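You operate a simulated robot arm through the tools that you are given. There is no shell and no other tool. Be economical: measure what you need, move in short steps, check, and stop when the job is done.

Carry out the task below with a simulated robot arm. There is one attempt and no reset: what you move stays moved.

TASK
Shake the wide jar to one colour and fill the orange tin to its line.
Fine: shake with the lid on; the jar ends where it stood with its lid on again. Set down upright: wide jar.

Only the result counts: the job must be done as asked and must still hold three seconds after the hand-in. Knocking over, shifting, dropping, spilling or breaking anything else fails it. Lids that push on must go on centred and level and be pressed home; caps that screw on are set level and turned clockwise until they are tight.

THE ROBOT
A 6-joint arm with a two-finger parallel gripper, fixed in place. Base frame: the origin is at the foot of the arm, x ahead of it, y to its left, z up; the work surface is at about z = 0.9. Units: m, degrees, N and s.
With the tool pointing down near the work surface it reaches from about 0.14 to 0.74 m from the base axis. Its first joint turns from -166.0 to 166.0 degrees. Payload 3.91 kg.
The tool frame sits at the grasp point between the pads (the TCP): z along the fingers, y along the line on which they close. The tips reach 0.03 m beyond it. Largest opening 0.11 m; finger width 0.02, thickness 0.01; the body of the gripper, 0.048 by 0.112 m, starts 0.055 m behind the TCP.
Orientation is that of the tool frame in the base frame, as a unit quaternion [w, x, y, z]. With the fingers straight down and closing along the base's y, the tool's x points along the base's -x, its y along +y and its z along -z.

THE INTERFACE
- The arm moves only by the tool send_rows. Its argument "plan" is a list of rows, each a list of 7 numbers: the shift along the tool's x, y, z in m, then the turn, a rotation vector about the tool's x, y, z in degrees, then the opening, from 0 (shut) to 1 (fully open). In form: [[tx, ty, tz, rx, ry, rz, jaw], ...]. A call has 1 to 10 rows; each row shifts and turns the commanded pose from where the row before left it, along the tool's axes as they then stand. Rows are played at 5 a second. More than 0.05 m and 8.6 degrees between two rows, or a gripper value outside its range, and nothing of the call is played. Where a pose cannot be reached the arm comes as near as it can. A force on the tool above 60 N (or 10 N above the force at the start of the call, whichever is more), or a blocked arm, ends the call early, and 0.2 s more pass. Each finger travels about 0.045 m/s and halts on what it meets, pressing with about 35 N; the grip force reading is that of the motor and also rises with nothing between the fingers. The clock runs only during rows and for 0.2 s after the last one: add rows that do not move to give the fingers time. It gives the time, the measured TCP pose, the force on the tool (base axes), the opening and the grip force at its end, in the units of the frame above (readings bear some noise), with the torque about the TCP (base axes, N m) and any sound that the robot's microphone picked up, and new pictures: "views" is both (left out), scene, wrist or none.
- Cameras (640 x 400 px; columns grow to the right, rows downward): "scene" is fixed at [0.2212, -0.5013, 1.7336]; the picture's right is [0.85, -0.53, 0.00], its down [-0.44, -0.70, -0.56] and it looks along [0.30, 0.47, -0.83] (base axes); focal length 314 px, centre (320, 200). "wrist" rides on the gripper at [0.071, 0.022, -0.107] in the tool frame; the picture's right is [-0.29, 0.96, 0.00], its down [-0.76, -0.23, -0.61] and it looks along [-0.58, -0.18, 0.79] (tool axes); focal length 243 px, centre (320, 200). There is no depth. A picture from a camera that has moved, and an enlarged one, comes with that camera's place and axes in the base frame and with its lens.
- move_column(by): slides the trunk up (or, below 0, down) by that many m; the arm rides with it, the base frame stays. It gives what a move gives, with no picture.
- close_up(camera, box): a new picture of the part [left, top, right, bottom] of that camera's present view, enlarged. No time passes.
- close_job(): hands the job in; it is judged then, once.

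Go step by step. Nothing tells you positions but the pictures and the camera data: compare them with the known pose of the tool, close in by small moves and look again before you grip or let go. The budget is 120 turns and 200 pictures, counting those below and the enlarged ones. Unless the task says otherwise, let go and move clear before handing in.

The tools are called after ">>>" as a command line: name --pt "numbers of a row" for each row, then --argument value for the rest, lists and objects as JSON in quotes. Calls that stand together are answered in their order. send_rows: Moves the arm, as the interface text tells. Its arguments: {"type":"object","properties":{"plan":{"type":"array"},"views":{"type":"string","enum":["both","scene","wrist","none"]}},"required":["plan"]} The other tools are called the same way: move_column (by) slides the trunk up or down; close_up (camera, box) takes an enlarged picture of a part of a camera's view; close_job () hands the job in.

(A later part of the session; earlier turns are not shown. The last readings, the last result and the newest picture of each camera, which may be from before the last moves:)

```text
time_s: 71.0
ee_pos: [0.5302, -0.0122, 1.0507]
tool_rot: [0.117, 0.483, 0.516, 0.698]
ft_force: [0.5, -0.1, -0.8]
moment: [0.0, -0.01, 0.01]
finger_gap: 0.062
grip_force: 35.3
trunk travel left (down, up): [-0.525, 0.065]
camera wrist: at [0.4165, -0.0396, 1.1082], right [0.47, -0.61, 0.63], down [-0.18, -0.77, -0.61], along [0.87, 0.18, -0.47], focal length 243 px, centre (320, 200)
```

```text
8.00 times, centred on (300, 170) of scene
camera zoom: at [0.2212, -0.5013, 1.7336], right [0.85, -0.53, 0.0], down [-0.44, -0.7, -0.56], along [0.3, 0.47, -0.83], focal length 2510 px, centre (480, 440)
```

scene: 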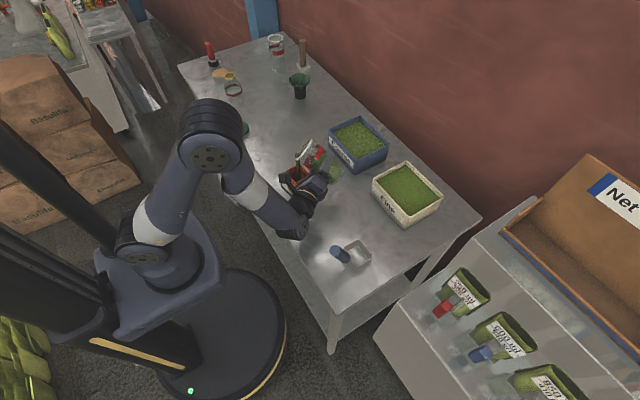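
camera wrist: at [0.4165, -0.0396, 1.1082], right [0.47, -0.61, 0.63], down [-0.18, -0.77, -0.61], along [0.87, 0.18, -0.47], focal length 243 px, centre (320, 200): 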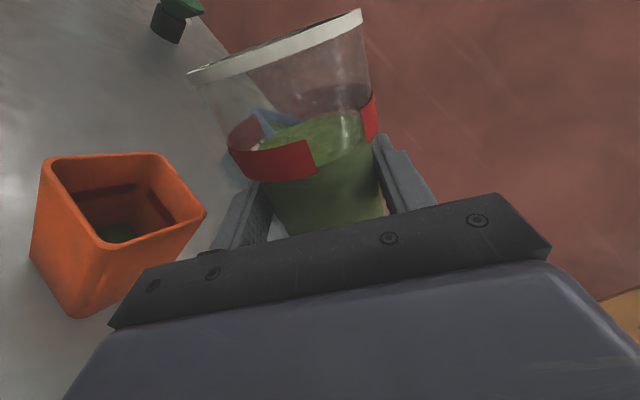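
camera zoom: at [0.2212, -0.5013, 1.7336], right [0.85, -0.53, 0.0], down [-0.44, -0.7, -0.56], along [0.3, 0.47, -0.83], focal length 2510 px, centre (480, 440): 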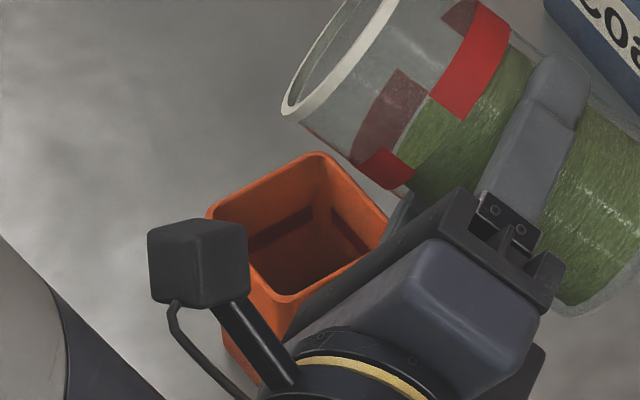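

The flow stops by itself at a fixed tilt, so the tilt meters it. I tilt 5° more and look.

>>> send_rows --pt "0 0 0 0 0 -2.5 0.45" --pt "0 0 0 0 0 -2.5 0.45" --pt "0 0 0 0 0 0 0.45" --pt "0 0 0 0 0 0 0.45" --pt "0 0 0 0 0 0 0.45" --views "wrist"

>>> close_up --camera "scene" --box '[270, 145, 330, 195]'

```text
time_s: 72.2
ee_pos: [0.5307, -0.0107, 1.0512]
tool_rot: [0.146, 0.46, 0.536, 0.692]
ft_force: [0.3, -0.6, -1.9]
moment: [0.02, 0.03, 0.0]
finger_gap: 0.0619
grip_force: 34.4
trunk travel left (down, up): [-0.525, 0.065]
camera wrist: at [0.4134, -0.0358, 1.104], right [0.43, -0.57, 0.7], down [-0.15, -0.81, -0.57], along [0.89, 0.14, -0.43], focal length 243 px, centre (320, 200)
```

wrist: 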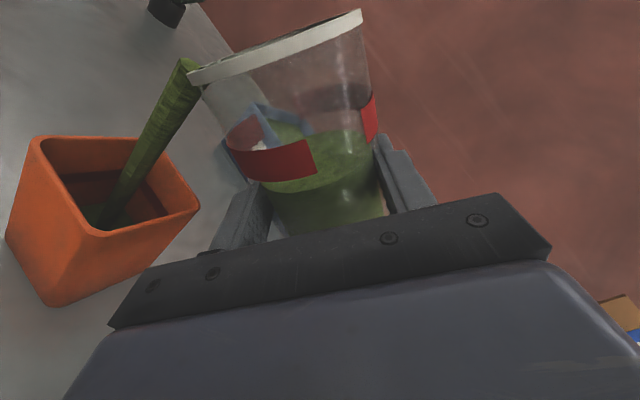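

```text
8.00 times, centred on (300, 170) of scene
camera zoom: at [0.2212, -0.5013, 1.7336], right [0.85, -0.53, 0.0], down [-0.44, -0.7, -0.56], along [0.3, 0.47, -0.83], focal length 2510 px, centre (480, 440)
```

zoom: 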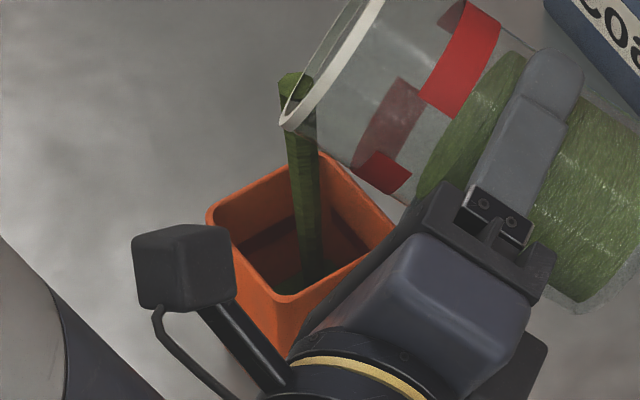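

Still flowing. I hold briefly and check the level.

>>> send_rows --pt "0 0 0 0 0 0 0.45" --pt "0 0 0 0 0 0 0.45" --views "wrist"

>>> close_up --camera "wrist" --box '[0, 90, 240, 320]'

```text
time_s: 72.8
ee_pos: [0.5294, -0.0107, 1.0517]
tool_rot: [0.147, 0.461, 0.536, 0.692]
ft_force: [-0.1, 0.0, -2.6]
moment: [-0.01, -0.01, -0.03]
finger_gap: 0.0617
grip_force: 34.9
trunk travel left (down, up): [-0.525, 0.065]
camera wrist: at [0.4134, -0.0358, 1.104], right [0.43, -0.57, 0.7], down [-0.15, -0.81, -0.57], along [0.89, 0.14, -0.43], focal length 243 px, centre (320, 200)
```

wrist: 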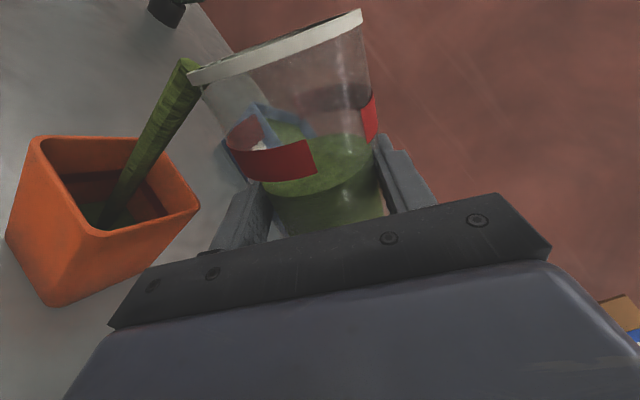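

```text
1.74 times, centred on (120, 205) of wrist
camera zoom: at [0.4134, -0.0358, 1.104], right [0.43, -0.57, 0.7], down [-0.15, -0.81, -0.57], along [0.89, 0.14, -0.43], focal length 422 px, centre (668, 191)
```

zoom: 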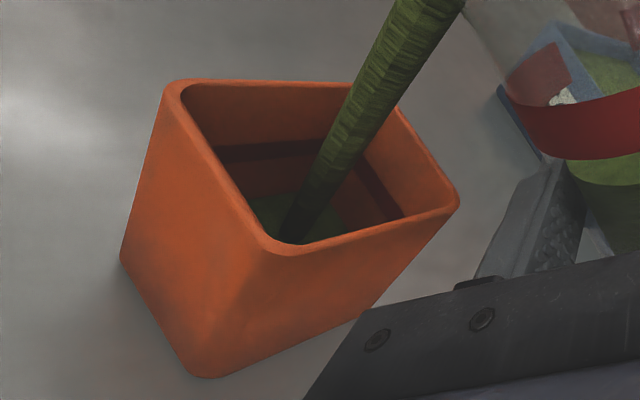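

The level is rising toward the dark line. Continue holding.

>>> send_rows --pt "0 0 0 0 0 0 0.45" --pt "0 0 0 0 0 0 0.45" --pt "0 0 0 0 0 0 0.45" --views "none"

>>> close_up --camera "wrist" --box '[0, 90, 240, 320]'

```text
time_s: 73.6
ee_pos: [0.5296, -0.0117, 1.0512]
tool_rot: [0.147, 0.461, 0.536, 0.692]
ft_force: [0.0, -0.4, -1.8]
moment: [-0.01, 0.0, 0.01]
finger_gap: 0.0618
grip_force: 35.4
trunk travel left (down, up): [-0.525, 0.065]
```

```text
1.74 times, centred on (120, 205) of wrist
camera zoom: at [0.4134, -0.0358, 1.104], right [0.43, -0.57, 0.7], down [-0.15, -0.81, -0.57], along [0.89, 0.14, -0.43], focal length 422 px, centre (668, 191)
```

zoom: 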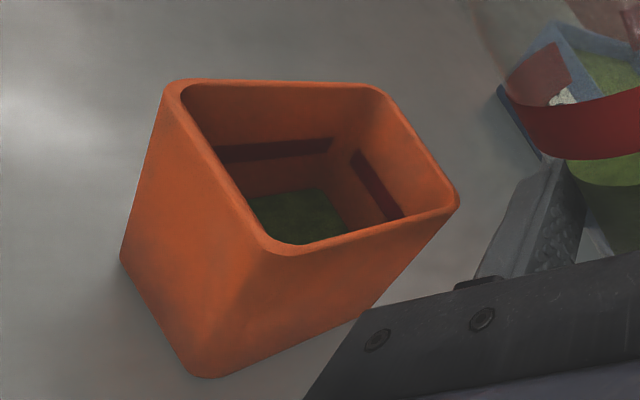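

Flow stopped with the level still below the line. I tilt 3° more and hold.

>>> send_rows --pt "0 0 0 0 0 -3 0.45" --pt "0 0 0 0 0 0 0.45" --pt "0 0 0 0 0 0 0.45" --pt "0 0 0 0 0 0 0.45" --pt "0 0 0 0 0 0 0.45" --pt "0 0 0 0 0 0 0.45" --views "none"

>>> close_up --camera "wrist" --box '[0, 70, 240, 300]'

```text
time_s: 75.0
ee_pos: [0.5307, -0.0115, 1.0505]
tool_rot: [0.165, 0.446, 0.548, 0.688]
ft_force: [-0.2, -0.2, -1.1]
moment: [0.03, 0.01, -0.02]
finger_gap: 0.0621
grip_force: 35.2
trunk travel left (down, up): [-0.525, 0.065]
```

```text
1.74 times, centred on (120, 185) of wrist
camera zoom: at [0.4117, -0.0337, 1.1014], right [0.41, -0.54, 0.74], down [-0.13, -0.83, -0.54], along [0.9, 0.13, -0.41], focal length 422 px, centre (668, 226)
```

zoom: 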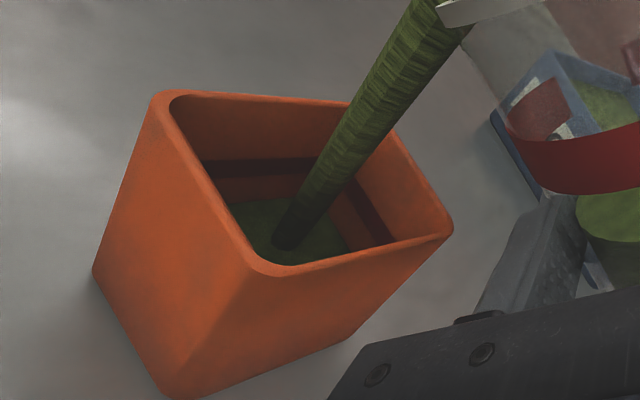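

Approaching the line; hold a short moment more.

>>> send_rows --pt "0 0 0 0 0 0 0.45" --pt "0 0 0 0 0 0 0.45" --views "none"

>>> close_up --camera "wrist" --box '[0, 70, 240, 300]'

```text
time_s: 75.6
ee_pos: [0.5302, -0.0112, 1.0509]
tool_rot: [0.165, 0.447, 0.548, 0.688]
ft_force: [-0.7, -0.4, -1.1]
moment: [-0.02, -0.01, 0.0]
finger_gap: 0.0619
grip_force: 35.0
trunk travel left (down, up): [-0.525, 0.065]
```

```text
1.74 times, centred on (120, 185) of wrist
camera zoom: at [0.4117, -0.0337, 1.1014], right [0.41, -0.54, 0.74], down [-0.13, -0.83, -0.54], along [0.9, 0.13, -0.41], focal length 422 px, centre (668, 226)
```

zoom: 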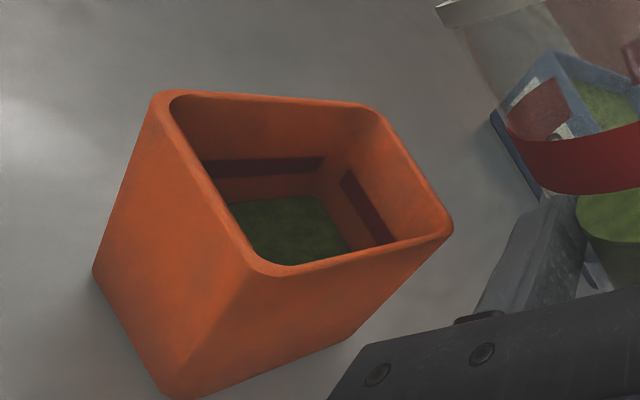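

Stopped again, still roughly 2/3 of a step or two below. I add 3° more.

>>> send_rows --pt "0 0 0 0 0 -3 0.45" --pt "0 0 0 0 0 0 0.45" --pt "0 0 0 0 0 0 0.45" --pt "0 0 0 0 0 0 0.45" --pt "0 0 0 0 0 0 0.45" --pt "0 0 0 0 0 0 0.45" --pt "0 0 0 0 0 0 0.45" --pt "0 0 0 0 0 0 0.45" --views "none"

>>> close_up --camera "wrist" --box '[0, 60, 240, 290]'

```text
time_s: 77.4
ee_pos: [0.5307, -0.0123, 1.0505]
tool_rot: [0.183, 0.432, 0.559, 0.684]
ft_force: [0.2, 0.2, -1.6]
moment: [-0.01, 0.03, 0.03]
finger_gap: 0.0622
grip_force: 35.0
trunk travel left (down, up): [-0.525, 0.065]
```

```text
1.74 times, centred on (120, 175) of wrist
camera zoom: at [0.4104, -0.0317, 1.0983], right [0.39, -0.51, 0.77], down [-0.11, -0.85, -0.51], along [0.92, 0.11, -0.39], focal length 422 px, centre (668, 244)
```

zoom: 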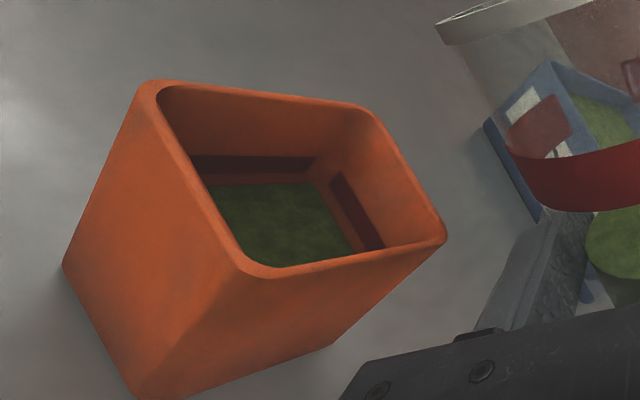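

Close now; 2.5° more.

>>> send_rows --pt "0 0 0 0 0 -2.5 0.45" --pt "0 0 0 0 0 0 0.45" --pt "0 0 0 0 0 0 0.45" --pt "0 0 0 0 0 0 0.45" --pt "0 0 0 0 0 0 0.45" --pt "0 0 0 0 0 0 0.45" --pt "0 0 0 0 0 0 0.45" --pt "0 0 0 0 0 0 0.45" --views "none"

>>> close_up --camera "wrist" --box '[0, 50, 240, 280]'

>>> close_up --camera "scene" --box '[270, 145, 330, 195]'

```text
time_s: 79.2
ee_pos: [0.5298, -0.0123, 1.0513]
tool_rot: [0.198, 0.42, 0.568, 0.68]
ft_force: [0.4, 0.2, -2.4]
moment: [0.03, 0.01, 0.02]
finger_gap: 0.062
grip_force: 35.5
trunk travel left (down, up): [-0.525, 0.065]
```

```text
1.74 times, centred on (120, 165) of wrist
camera zoom: at [0.4091, -0.0304, 1.0957], right [0.36, -0.48, 0.8], down [-0.1, -0.87, -0.48], along [0.93, 0.1, -0.37], focal length 422 px, centre (668, 261)
```

zoom: 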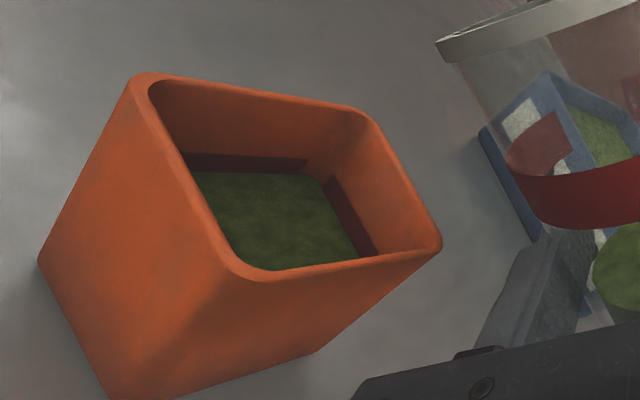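

```text
8.00 times, centred on (300, 170) of scene
camera zoom: at [0.2212, -0.5013, 1.7336], right [0.85, -0.53, 0.0], down [-0.44, -0.7, -0.56], along [0.3, 0.47, -0.83], focal length 2510 px, centre (480, 440)
```

zoom: 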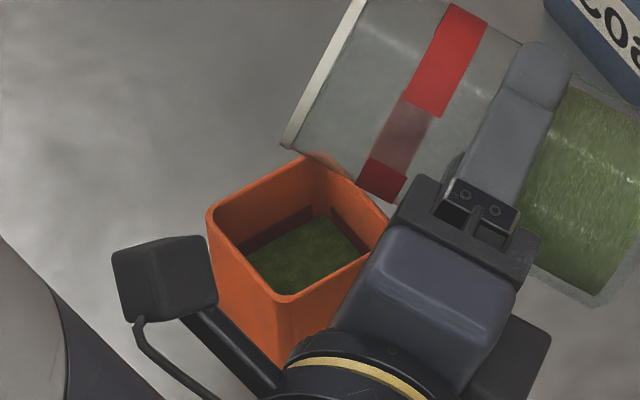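

The level touches the line's lower edge. A further 1.5° brings it to the middle of the line.

>>> send_rows --pt "0 0 0 0 0 -1.7 0.45" --pt "0 0 0 0 0 0 0.45" --pt "0 0 0 0 0 0 0.45" --pt "0 0 0 0 0 0 0.45" --pt "0 0 0 0 0 0 0.45" --pt "0 0 0 0 0 0 0.45" --pt "0 0 0 0 0 0 0.45" --views "none"

>>> close_up --camera "wrist" --box '[20, 60, 180, 220]'

```text
time_s: 80.8
ee_pos: [0.5306, -0.0116, 1.0509]
tool_rot: [0.208, 0.411, 0.574, 0.677]
ft_force: [-0.2, -0.4, -1.0]
moment: [-0.04, 0.03, 0.01]
finger_gap: 0.0618
grip_force: 34.5
trunk travel left (down, up): [-0.525, 0.065]
```

```text
2.50 times, centred on (100, 140) of wrist
camera zoom: at [0.4082, -0.029, 1.0937], right [0.35, -0.46, 0.81], down [-0.09, -0.88, -0.46], along [0.93, 0.09, -0.35], focal length 606 px, centre (870, 350)
```

zoom: 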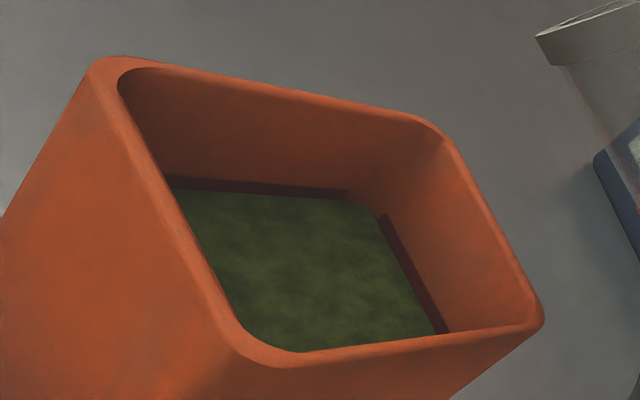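

The level is at the middle of the line and the flow has stopped. I roll the jar back upright while raising it.

>>> send_rows --pt "0 0 0 0 0 8.4 0.45" --pt "0 0 0 0 0 8.4 0.45" --pt "0 0 0 0 0 8.4 0.45" --pt "0 0 0 0 0 8.4 0.45" --pt "0.0277 0.02135 0 0 0 0 0.45" --pt "0.0277 0.02135 0 0 0 0 0.45" --pt "0 0 0 0 0 8.4 0.45" --pt "0 0 0 0 0 8.4 0.45" --pt "0 0 0 0 0 8.4 0.45" --pt "0 0 0 0 0 8.4 0.45" --views "none"

>>> send_rows --pt "0 0 0 0 0 4.0 0.45" --pt "0 0 0 0 0 0 0.45" --views "both"

```text
time_s: 83.0
ee_pos: [0.5299, -0.0117, 1.1216]
tool_rot: [-0.204, 0.661, 0.25, 0.678]
ft_force: [-0.5, 0.6, -1.5]
moment: [-0.01, 0.0, 0.0]
finger_gap: 0.0618
grip_force: 35.2
trunk travel left (down, up): [-0.525, 0.065]
```

```text
time_s: 83.6
ee_pos: [0.5302, -0.0109, 1.1194]
tool_rot: [-0.226, 0.669, 0.227, 0.671]
ft_force: [0.8, -0.9, -2.0]
moment: [0.03, 0.01, 0.02]
finger_gap: 0.0615
grip_force: 35.2
trunk travel left (down, up): [-0.525, 0.065]
camera wrist: at [0.4579, -0.0937, 1.1916], right [0.58, -0.76, -0.29], down [-0.62, -0.19, -0.76], along [0.53, 0.62, -0.58], focal length 243 px, centre (320, 200)
```

scene: 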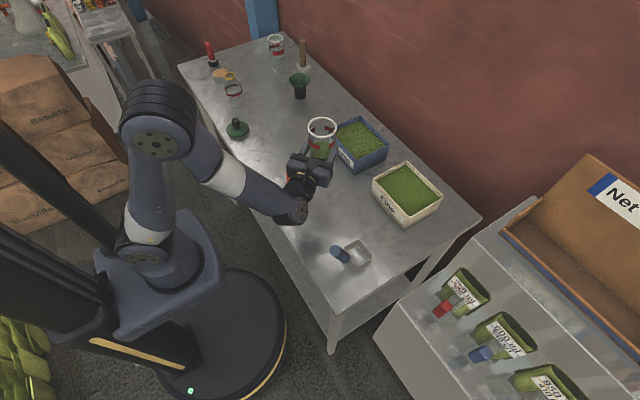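
wrist: 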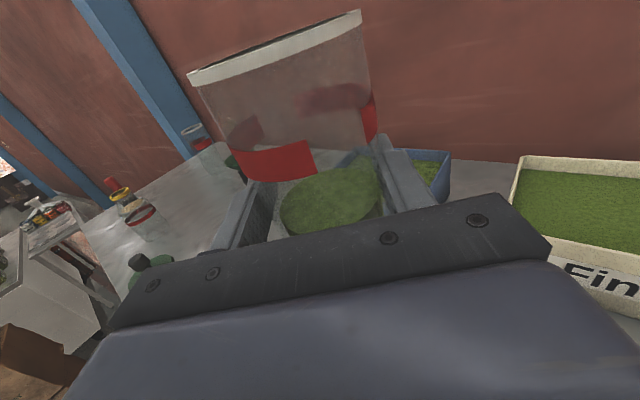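

The jar is upright with the rest of the mix in it. I carry it back, with a small correction (−6 mm, −4.5 mm) to its original spot, staying high.

>>> send_rows --pt "0 -0.0223 0.0121 0 0 0 0.45" --pt "0 -0.032 0.0173 0 0 0 0.45" --pt "0 -0.032 0.0173 0 0 0 0.45" --pt "0 -0.032 0.0173 0 0 0 0.45" --pt "0 -0.032 0.0173 0 0 0 0.45" --pt "0 -0.032 0.0173 0 0 0 0.45" --pt "0 -0.03 0.0163 0 0 0 0.45" --pt "0 -0.01 0.0055 0 0 0 0.45" --pt "0 0 0 0 0 0 0.45" --views "scene"

>>> close_up --camera "scene" --box '[270, 150, 330, 210]'

```text
time_s: 85.6
ee_pos: [0.4904, 0.238, 1.1186]
tool_rot: [-0.225, 0.668, 0.228, 0.671]
ft_force: [-0.5, -0.2, -1.9]
moment: [0.03, 0.02, 0.02]
finger_gap: 0.0619
grip_force: 35.5
trunk travel left (down, up): [-0.525, 0.065]
```

scene: 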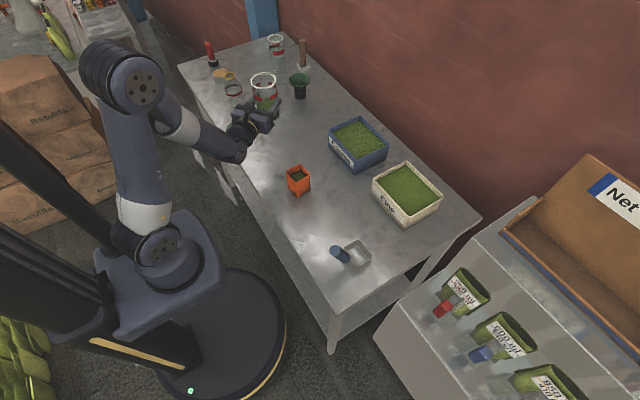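

```text
6.67 times, centred on (300, 180) of scene
camera zoom: at [0.2212, -0.5013, 1.7336], right [0.85, -0.53, 0.0], down [-0.44, -0.7, -0.56], along [0.3, 0.47, -0.83], focal length 2091 px, centre (453, 333)
```

zoom: 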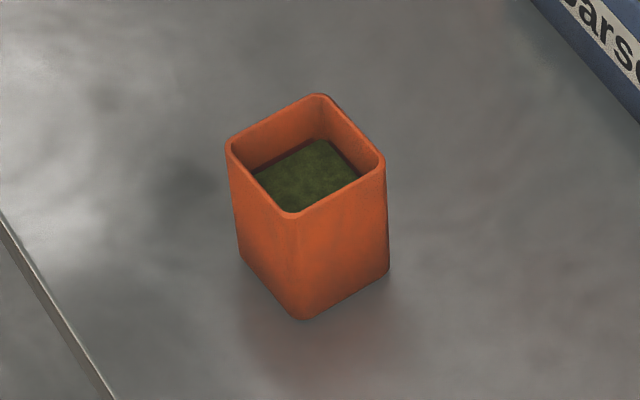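

The tin looks right with no spill. I lower the jar onto its spot and check before releasing.

>>> send_rows --pt "-0.045 0 0 0 0 0 0.45" --pt "-0.045 0 0 0 0 0 0.45" --pt "-0.045 0 0 0 0 0 0.45" --pt "-0.016 0 0 0 0 0 0.45" --pt "-0.005 0 0 0 0 0 0.45" --pt "0 0 0 0 0 0 0.45" --views "none"

>>> close_up --camera "scene" --box '[220, 95, 320, 205]'

```text
time_s: 87.0
ee_pos: [0.4925, 0.2317, 0.9646]
tool_rot: [-0.227, 0.668, 0.229, 0.671]
ft_force: [0.5, -0.2, -2.1]
moment: [0.01, 0.04, -0.02]
finger_gap: 0.0616
grip_force: 34.9
out of reach, approached as far as the arm can: row 3
trunk travel left (down, up): [-0.525, 0.065]
```

```text
3.64 times, centred on (270, 150) of scene
camera zoom: at [0.2212, -0.5013, 1.7336], right [0.85, -0.53, 0.0], down [-0.44, -0.7, -0.56], along [0.3, 0.47, -0.83], focal length 1141 px, centre (502, 382)
```

zoom: 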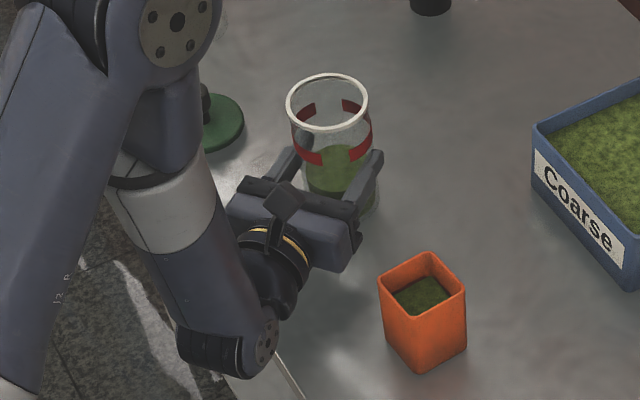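

The jar hangs ~3 mm above the table and slightly off because of the reach limit. I turn the tool 4° for slack, shift a few mm to the original spot, and check the picture.

>>> send_rows --pt "0 0 0 5 0 0 0.45" --pt "0 -0.0064 0.0005 0 0 0 0.45" --pt "0 0 0 0 0 0 0.45" --pt "0 0 0 0 0 0 0.45" --views "none"

>>> close_up --camera "scene" --box '[220, 95, 320, 205]'

```text
time_s: 88.0
ee_pos: [0.4896, 0.2386, 0.9637]
tool_rot: [-0.253, 0.659, 0.256, 0.661]
ft_force: [-0.1, 0.3, -1.2]
moment: [-0.03, 0.06, -0.04]
finger_gap: 0.0616
grip_force: 34.6
trunk travel left (down, up): [-0.525, 0.065]
```

```text
3.64 times, centred on (270, 150) of scene
camera zoom: at [0.2212, -0.5013, 1.7336], right [0.85, -0.53, 0.0], down [-0.44, -0.7, -0.56], along [0.3, 0.47, -0.83], focal length 1141 px, centre (502, 382)
```

zoom: 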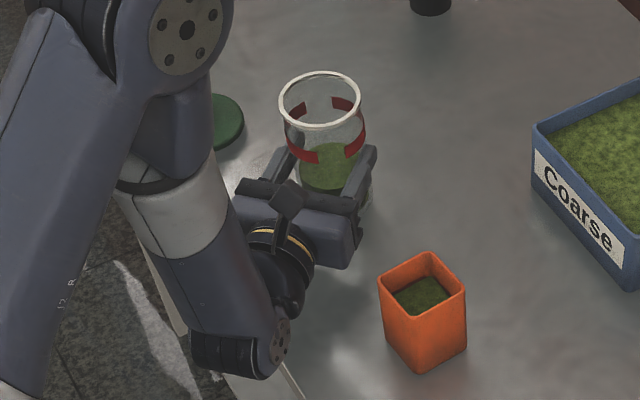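

Slightly too far left now; I nudge back 5 mm and set it down.

>>> send_rows --pt "0 0.0052 -0.0023 0 0 0 0.45" --pt "-0.003 0 0 0 0 0 0.45" --pt "-0.002 0 0 0 0 0 0.45" --pt "0 0 0 0 0 0 0.45" --views "none"

>>> close_up --camera "scene" --box '[220, 95, 320, 205]'

```text
time_s: 89.0
ee_pos: [0.4912, 0.2327, 0.962]
tool_rot: [-0.255, 0.655, 0.257, 0.663]
ft_force: [2.7, 0.4, 21.7]
moment: [0.18, 0.32, -0.03]
finger_gap: 0.0617
grip_force: 34.9
trunk travel left (down, up): [-0.525, 0.065]
```

```text
3.64 times, centred on (270, 150) of scene
camera zoom: at [0.2212, -0.5013, 1.7336], right [0.85, -0.53, 0.0], down [-0.44, -0.7, -0.56], along [0.3, 0.47, -0.83], focal length 1141 px, centre (502, 382)
```

zoom: 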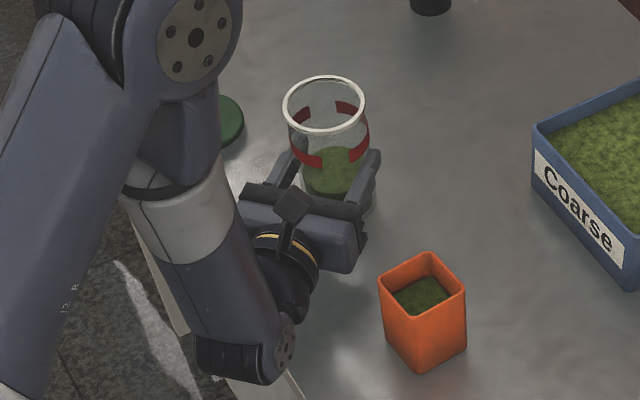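

The jar stands on its original spot within about 2 mm. I unload, release, back off and swing round toward the lid.

>>> send_rows --pt "0.0015 0 0 0 0 0 0.45" --pt "0 0 0 0 0 0 0.8" --pt "0 0 0 0 0 0 1" --pt "0 0 0 0 0 0 1" --pt "0 0 0 0 0 0 1" --pt "0 0 -0.03 0 0 0 1" --pt "0 0 -0.04 0 0 0 1" --pt "0 0 -0.03 0 0 0 1" --pt "0.05 0 0 0 0 0 1" --pt "0.05 0 0 0 0 0 1" --views "none"

>>> send_rows --pt "0.04 0 0 7 0 0 0.6" --pt "0 0 0 7 0 0 0.6" --pt "0 -0.0284 0.0322 0 0 0 0.6" --pt "0 -0.0284 0.0322 0 0 0 0.6" --pt "0 0 0 8.4 0 0 0.6" --pt "0 -0.0224 0.021 0 0 0 0.6" --pt "0 -0.0224 0.021 0 0 0 0.6" --pt "0 0 0 0 0 0 0.6" --views "both"

>>> close_up --camera "scene" --box '[220, 95, 320, 205]'

```text
time_s: 91.2
ee_pos: [0.4154, 0.1669, 1.0594]
tool_rot: [-0.254, 0.659, 0.256, 0.66]
ft_force: [0.2, -0.3, -0.7]
moment: [0.03, -0.03, 0.0]
finger_gap: 0.1098
grip_force: 0.1
trunk travel left (down, up): [-0.525, 0.065]
```

```text
time_s: 93.0
ee_pos: [0.3822, 0.3077, 1.1014]
tool_rot: [-0.377, 0.596, 0.38, 0.598]
ft_force: [0.1, 0.0, 0.9]
moment: [0.02, -0.02, -0.03]
finger_gap: 0.0661
grip_force: 0.0
trunk travel left (down, up): [-0.525, 0.065]
camera wrist: at [0.3559, 0.2016, 1.1728], right [0.87, -0.41, -0.29], down [-0.46, -0.45, -0.76], along [0.18, 0.79, -0.58], focal length 243 px, centre (320, 200)
```

scene: 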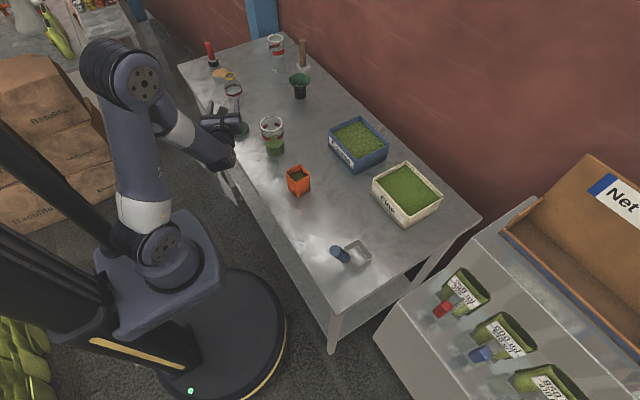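
wrist: 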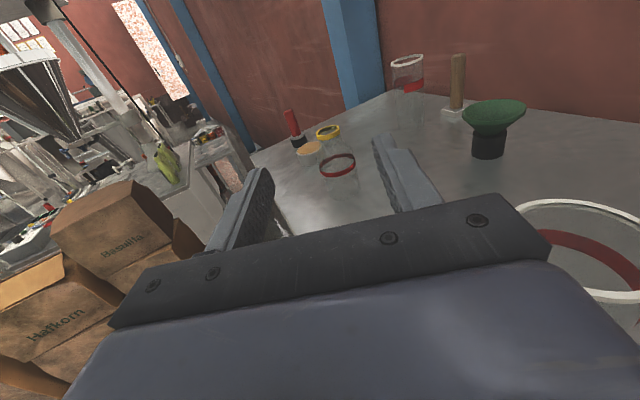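

```text
3.64 times, centred on (270, 150) of scene
camera zoom: at [0.2212, -0.5013, 1.7336], right [0.85, -0.53, 0.0], down [-0.44, -0.7, -0.56], along [0.3, 0.47, -0.83], focal length 1141 px, centre (502, 382)
```

zoom: 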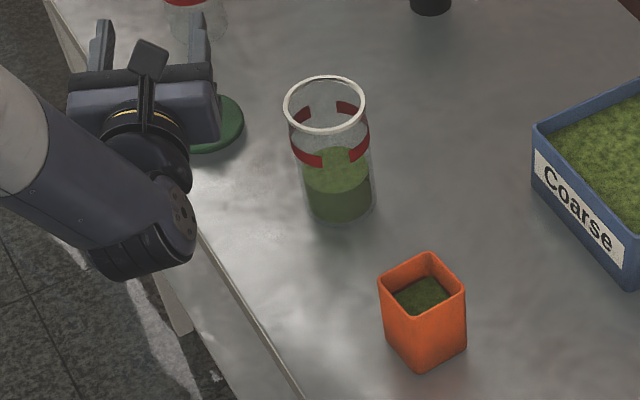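

Jar is where it belongs. I descend behind the lid to knob height.

>>> send_rows --pt "-0.045 0 0 0 0 0 0.6" --pt "-0.045 0 0 0 0 0 0.6" --pt "-0.045 0 0 0 0 0 0.6" --pt "-0.013 0 0 0 0 0 0.6" --pt "0 0 0 0 0 0 0.6" --views "wrist"

>>> close_up --camera "scene" --box '[200, 85, 290, 165]'

```text
time_s: 94.2
ee_pos: [0.3842, 0.3075, 0.9517]
tool_rot: [-0.377, 0.596, 0.381, 0.598]
ft_force: [0.3, 0.3, -0.9]
moment: [-0.01, 0.04, 0.0]
finger_gap: 0.066
grip_force: 0.1
trunk travel left (down, up): [-0.525, 0.065]
camera wrist: at [0.3575, 0.2014, 1.0239], right [0.87, -0.41, -0.29], down [-0.46, -0.45, -0.76], along [0.18, 0.79, -0.58], focal length 243 px, centre (320, 200)
```

wrist: 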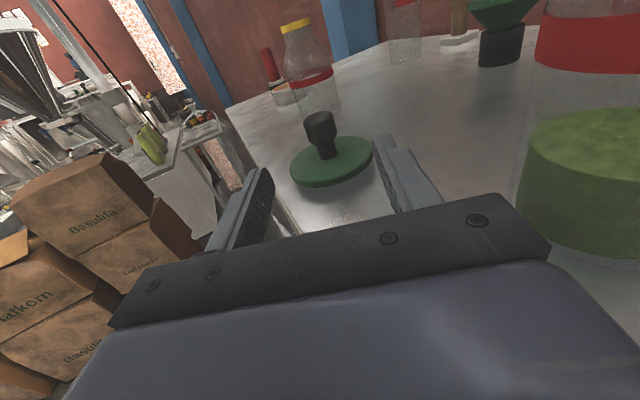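

```text
5.00 times, centred on (245, 125) of scene
camera zoom: at [0.2212, -0.5013, 1.7336], right [0.85, -0.53, 0.0], down [-0.44, -0.7, -0.56], along [0.3, 0.47, -0.83], focal length 1568 px, centre (695, 575)
```

zoom: 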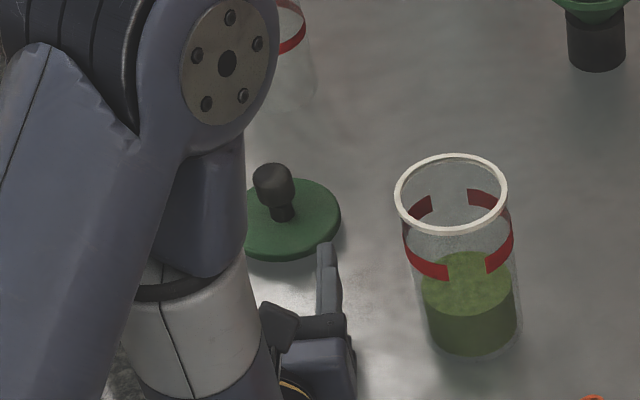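

The knob is ahead on the centre line, at the same apparent place as before. I advance 0.10 m and grip it.

>>> send_rows --pt "0 0 0.04 0 0 0 0.6" --pt "0 0 0.04 0 0 0 0.6" --pt "0 0 0.02 0 0 0 0.6" --pt "0 0 0 0 0 0 0.6" --views "wrist"

```text
time_s: 95.2
ee_pos: [0.4273, 0.3984, 0.9534]
tool_rot: [-0.376, 0.597, 0.38, 0.598]
ft_force: [-0.9, 1.3, 0.0]
moment: [-0.02, 0.01, -0.02]
finger_gap: 0.0661
grip_force: 0.1
trunk travel left (down, up): [-0.525, 0.065]
camera wrist: at [0.4006, 0.2912, 1.0241], right [0.87, -0.41, -0.29], down [-0.47, -0.45, -0.76], along [0.18, 0.79, -0.58], focal length 243 px, centre (320, 200)
```

wrist: 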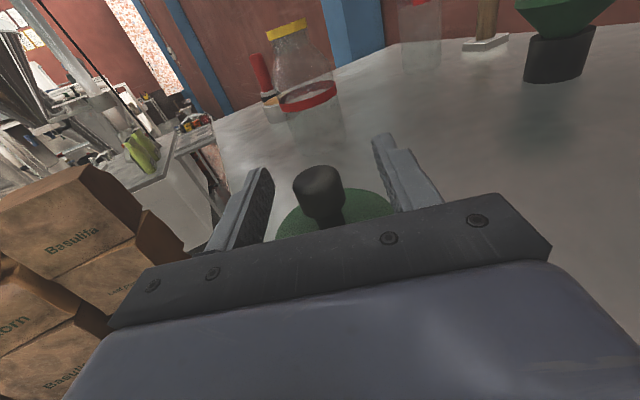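

Centred. I go 3 mm lower, close on the knob and lift slightly.

>>> send_rows --pt "-0.003 0 0 0 0 0 0.6" --pt "0 0 0 0 0 0 0.4" --pt "0 0 0 0 0 0 0.2" --pt "0 0 0 0 0 0 0.2" --pt "0 0 0 0 0 0 0.2" --pt "0 0 0 0 0 0 0.2" --pt "0.02 0 0 0 0 0 0.2" --pt "0 0 0 0 0 0 0.2" --views "wrist"

>>> close_up --camera "wrist" --box '[200, 110, 440, 260]'

```text
time_s: 97.0
ee_pos: [0.4261, 0.3979, 0.97]
tool_rot: [-0.377, 0.597, 0.38, 0.598]
ft_force: [0.1, 0.4, 0.6]
moment: [0.0, 0.01, 0.0]
finger_gap: 0.026
grip_force: 35.2
trunk travel left (down, up): [-0.525, 0.065]
camera wrist: at [0.4, 0.2921, 1.0408], right [0.87, -0.41, -0.29], down [-0.46, -0.45, -0.76], along [0.18, 0.79, -0.58], focal length 243 px, centre (320, 200)
```

wrist: 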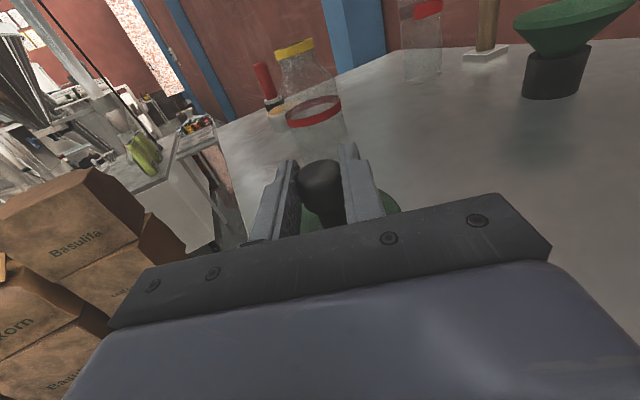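

```text
2.67 times, centred on (320, 185) of wrist
camera zoom: at [0.4, 0.2921, 1.0408], right [0.87, -0.41, -0.29], down [-0.46, -0.45, -0.76], along [0.18, 0.79, -0.58], focal length 647 px, centre (320, 240)
```

zoom: 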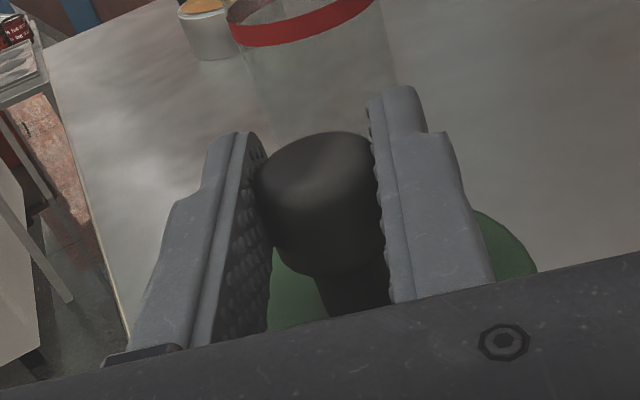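

The lid is held. I lift and carry it over the jar at a safe height.

>>> send_rows --pt "0.05 0 0 0 0 0 0.2" --pt "0.05 0 0 0 0 0 0.2" --pt "0.05 0 0 0 0 0 0.2" --pt "0 0.0321 -0.0306 0 0 0 0.2" --pt "0 0.0321 -0.0306 0 0 0 0.2" --pt "0 0 0 -7.5 0 0 0.2" --pt "0 0 0 -7.5 0 0 0.2" --pt "0 0.0389 -0.0213 0 0 0 0.2" --pt "0 0.0389 -0.0213 0 0 0 0.2" --pt "0 0 0 -7.5 0 0 0.2" --views "both"

>>> close_up --camera "scene" --box '[220, 95, 320, 205]'

```text
time_s: 99.2
ee_pos: [0.489, 0.2313, 1.1195]
tool_rot: [-0.253, 0.658, 0.257, 0.661]
ft_force: [0.4, 0.2, -1.1]
moment: [0.01, 0.0, 0.03]
finger_gap: 0.0259
grip_force: 35.0
trunk travel left (down, up): [-0.525, 0.065]
camera wrist: at [0.4239, 0.1435, 1.1911], right [0.64, -0.71, -0.29], down [-0.6, -0.24, -0.76], along [0.47, 0.66, -0.58], focal length 243 px, centre (320, 200)
```

scene: 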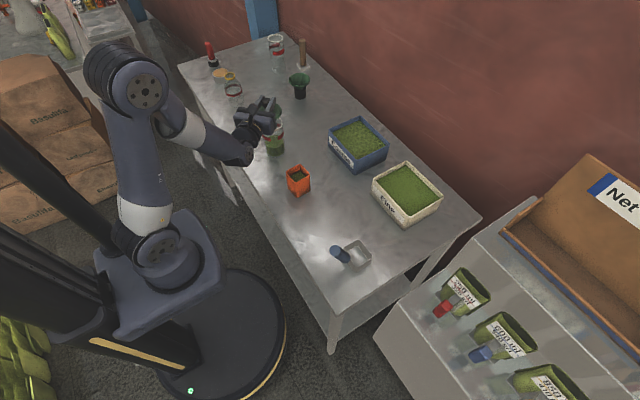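
wrist: 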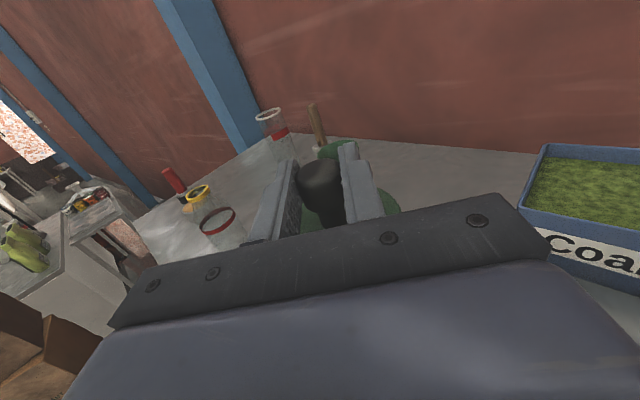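

```text
3.64 times, centred on (270, 150) of scene
camera zoom: at [0.2212, -0.5013, 1.7336], right [0.85, -0.53, 0.0], down [-0.44, -0.7, -0.56], along [0.3, 0.47, -0.83], focal length 1141 px, centre (502, 382)
```

zoom: 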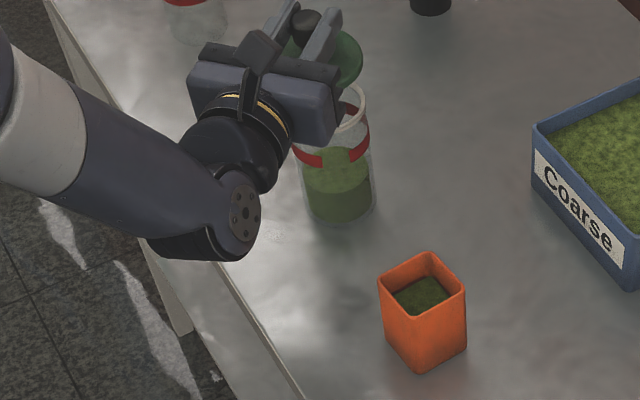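

The lid hovers about where expected. I lower to ~2 cm above seating and check alignment.

>>> send_rows --pt "-0.014 0 0 0 0 0 0.2" --pt "-0.014 0 0 0 0 0 0.2" --pt "0 0 0 0 0 0 0.2" --views "none"

>>> close_up --camera "scene" --box '[240, 95, 300, 155]'

```text
time_s: 100.0
ee_pos: [0.4895, 0.2307, 1.091]
tool_rot: [-0.253, 0.659, 0.256, 0.661]
ft_force: [0.0, 0.9, 0.6]
moment: [-0.02, 0.01, 0.0]
finger_gap: 0.0257
grip_force: 35.1
trunk travel left (down, up): [-0.525, 0.065]
```

```text
6.67 times, centred on (270, 125) of scene
camera zoom: at [0.2212, -0.5013, 1.7336], right [0.85, -0.53, 0.0], down [-0.44, -0.7, -0.56], along [0.3, 0.47, -0.83], focal length 2091 px, centre (653, 700)
```

zoom: 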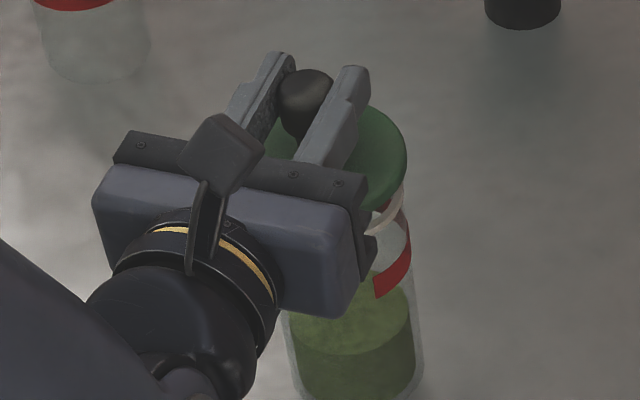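

Lateral alignment looks right; I zoom in to check the depth direction.

>>> close_up --camera "scene" --box '[262, 100, 286, 130]'

```text
13.33 times, centred on (274, 115) of scene
camera zoom: at [0.2212, -0.5013, 1.7336], right [0.85, -0.53, 0.0], down [-0.44, -0.7, -0.56], along [0.3, 0.47, -0.83], focal length 4182 px, centre (933, 1333)
```

zoom: 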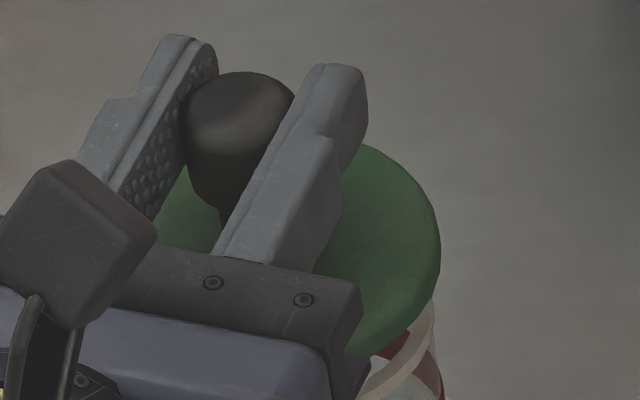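

Both measures say the lid is ~2.7 mm too far back. I correct that and lower toward the rim.

>>> send_rows --pt "0 0.0005 0.0027 0 0 0 0.2" --pt "-0.008 0 0 0 0 0 0.2" --pt "-0.004 0 0 0 0 0 0.2" --pt "0 0 0 0 0 0 0.2" --views "none"

>>> close_up --camera "scene" --box '[255, 100, 285, 140]'

```text
time_s: 101.0
ee_pos: [0.4911, 0.2333, 1.0791]
tool_rot: [-0.253, 0.659, 0.255, 0.661]
ft_force: [-0.5, -0.1, -0.2]
moment: [0.02, 0.01, 0.03]
finger_gap: 0.0257
grip_force: 34.6
trunk travel left (down, up): [-0.525, 0.065]
```

```text
10.00 times, centred on (270, 120) of scene
camera zoom: at [0.2212, -0.5013, 1.7336], right [0.85, -0.53, 0.0], down [-0.44, -0.7, -0.56], along [0.3, 0.47, -0.83], focal length 3137 px, centre (820, 1000)
```

zoom: 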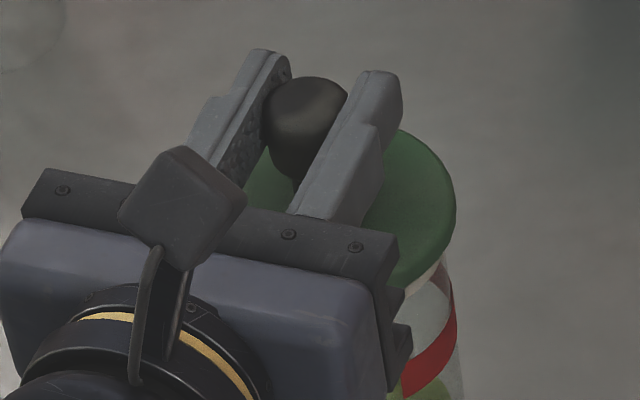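

No contact yet. I lower in small steps.

>>> send_rows --pt "-0.003 0 0 0 0 0 0.2" --pt "-0.002 0 0 0 0 0 0.2" --pt "0 0 0 0 0 0 0.2" --views "none"

>>> send_rows --pt "-0.002 0 0 0 0 0 0.2" --pt "0 0 0 0 0 0 0.2" --views "none"

>>> close_up --camera "scene" --box '[255, 100, 295, 160]'

```text
time_s: 101.8
ee_pos: [0.4918, 0.2343, 1.0757]
tool_rot: [-0.253, 0.658, 0.256, 0.661]
ft_force: [0.0, 0.3, -0.6]
moment: [0.0, -0.03, 0.0]
finger_gap: 0.0257
grip_force: 34.9
trunk travel left (down, up): [-0.525, 0.065]
```

```text
time_s: 102.4
ee_pos: [0.4924, 0.234, 1.0733]
tool_rot: [-0.253, 0.658, 0.256, 0.661]
ft_force: [0.7, 0.6, 0.3]
moment: [-0.01, -0.02, 0.02]
finger_gap: 0.0259
grip_force: 35.4
trunk travel left (down, up): [-0.525, 0.065]
```

```text
6.67 times, centred on (275, 130) of scene
camera zoom: at [0.2212, -0.5013, 1.7336], right [0.85, -0.53, 0.0], down [-0.44, -0.7, -0.56], along [0.3, 0.47, -0.83], focal length 2091 px, centre (620, 667)
```

zoom: 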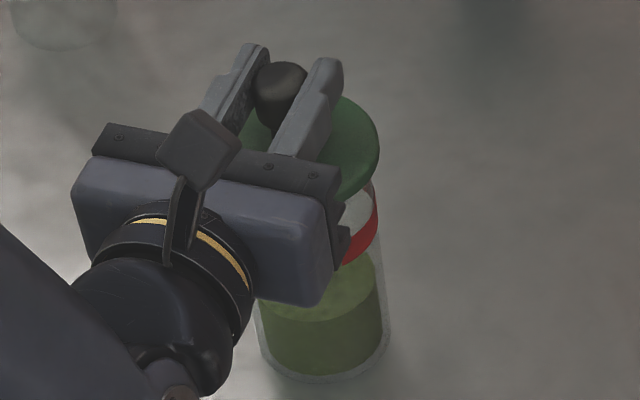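

The plug seems to be entering. I continue down and press.

>>> send_rows --pt "-0.002 0 0 0 0 0 0.2" --pt "-0.001 0 0 0 0 0 0.2" --pt "0 0 0 0 0 0 0.2" --views "none"

>>> send_rows --pt "-0.002 0 0 0 0 0 0.2" --pt "0 0 0 0 0 0 0.2" --views "none"

>>> close_up --camera "scene" --box '[255, 100, 295, 160]'

```text
time_s: 103.2
ee_pos: [0.4922, 0.2339, 1.0704]
tool_rot: [-0.253, 0.658, 0.255, 0.662]
ft_force: [0.1, 0.1, 11.2]
moment: [-0.05, 0.19, 0.02]
finger_gap: 0.0258
grip_force: 34.6
trunk travel left (down, up): [-0.525, 0.065]
```

```text
time_s: 103.8
ee_pos: [0.4912, 0.2338, 1.0711]
tool_rot: [-0.254, 0.656, 0.256, 0.663]
ft_force: [3.2, 0.9, 24.8]
moment: [0.1, 0.07, 0.01]
finger_gap: 0.0259
grip_force: 35.0
trunk travel left (down, up): [-0.525, 0.065]
```

```text
6.67 times, centred on (275, 130) of scene
camera zoom: at [0.2212, -0.5013, 1.7336], right [0.85, -0.53, 0.0], down [-0.44, -0.7, -0.56], along [0.3, 0.47, -0.83], focal length 2091 px, centre (620, 667)
```

zoom: 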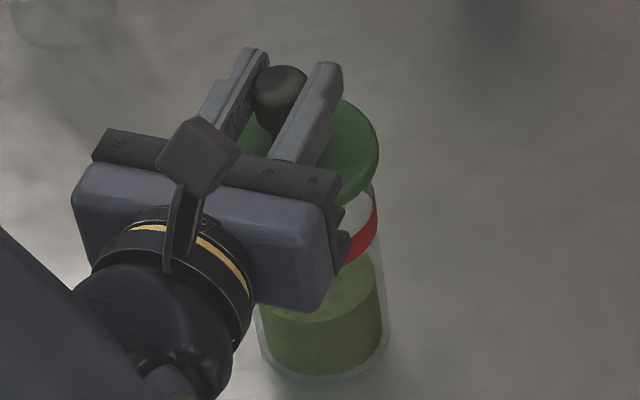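

Contact at exactly the expected seated height with little moment. I press a bit harder to drive it home.

>>> send_rows --pt "-0.001 0 0 0 0 0 0.2" --pt "-0.001 0 0 0 0 0 0.2" --pt "-0.001 0 0 0 0 0 0.2" --pt "0 0 0 0 0 0 0.2" --pt "0 0 0 0 0 0 0.2" --views "none"

```text
time_s: 105.0
ee_pos: [0.4916, 0.2338, 1.0666]
tool_rot: [-0.254, 0.656, 0.256, 0.663]
ft_force: [3.2, -1.8, 25.5]
moment: [0.11, -0.06, -0.04]
finger_gap: 0.0259
grip_force: 34.7
trunk travel left (down, up): [-0.525, 0.065]
```

The grip slips at ~25 N. I release, back off and inspect; then I can press from above with closed fingers.

>>> send_rows --pt "0.003 0 0 0 0 0 0.2" --pt "0 0 0 0 0 0 0.4" --pt "0 0 0 0 0 0 0.6" --pt "0 0 0 0 0 0 0.6" --pt "0 0 0 0 0 0 0.6" --pt "0 0 -0.03 0 0 0 0.6" --pt "0 0 -0.04 0 0 0 0.6" --pt "0 0 -0.03 0 0 0 0.6" --pt "0 0 0 0 0 0 0.6" --views "wrist"

>>> close_up --camera "scene" --box '[220, 95, 320, 205]'

>>> close_up --camera "wrist" --box '[240, 60, 440, 240]'

```text
time_s: 107.0
ee_pos: [0.4164, 0.166, 1.0684]
tool_rot: [-0.253, 0.659, 0.255, 0.661]
ft_force: [-0.4, 0.3, 0.2]
moment: [-0.03, 0.01, 0.02]
finger_gap: 0.0659
grip_force: 0.1
trunk travel left (down, up): [-0.525, 0.065]
camera wrist: at [0.3518, 0.0774, 1.1397], right [0.64, -0.71, -0.29], down [-0.6, -0.24, -0.76], along [0.47, 0.66, -0.58], focal length 243 px, centre (320, 200)
```

wrist: 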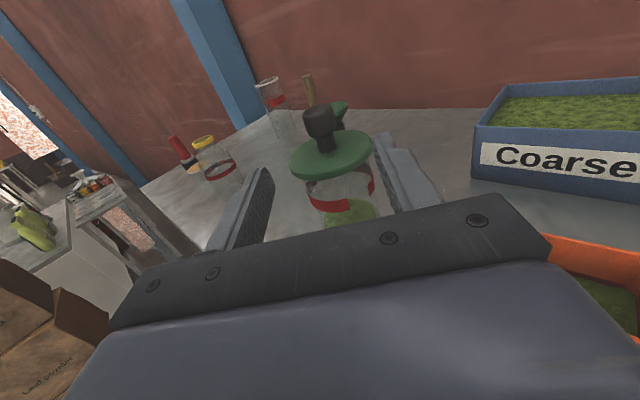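

```text
3.64 times, centred on (270, 150) of scene
camera zoom: at [0.2212, -0.5013, 1.7336], right [0.85, -0.53, 0.0], down [-0.44, -0.7, -0.56], along [0.3, 0.47, -0.83], focal length 1141 px, centre (502, 382)
```

zoom: 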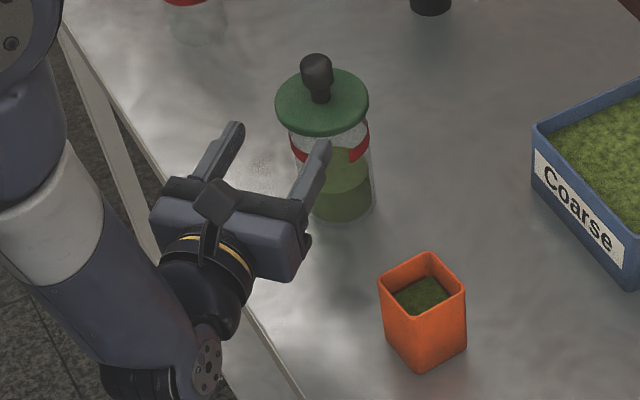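

```text
2.22 times, centred on (340, 150) of wrist
camera zoom: at [0.3518, 0.0774, 1.1397], right [0.64, -0.71, -0.29], down [-0.6, -0.24, -0.76], along [0.47, 0.66, -0.58], focal length 539 px, centre (276, 311)
```

zoom: 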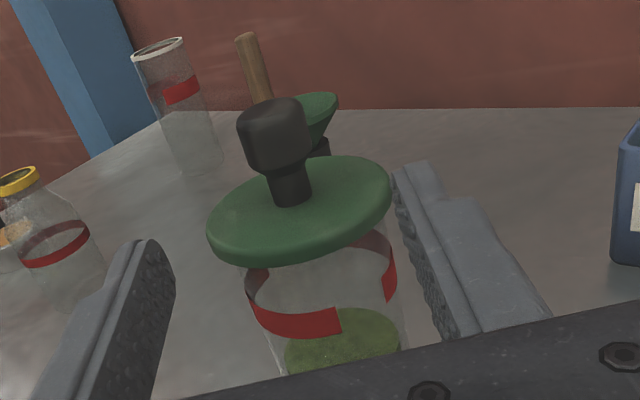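

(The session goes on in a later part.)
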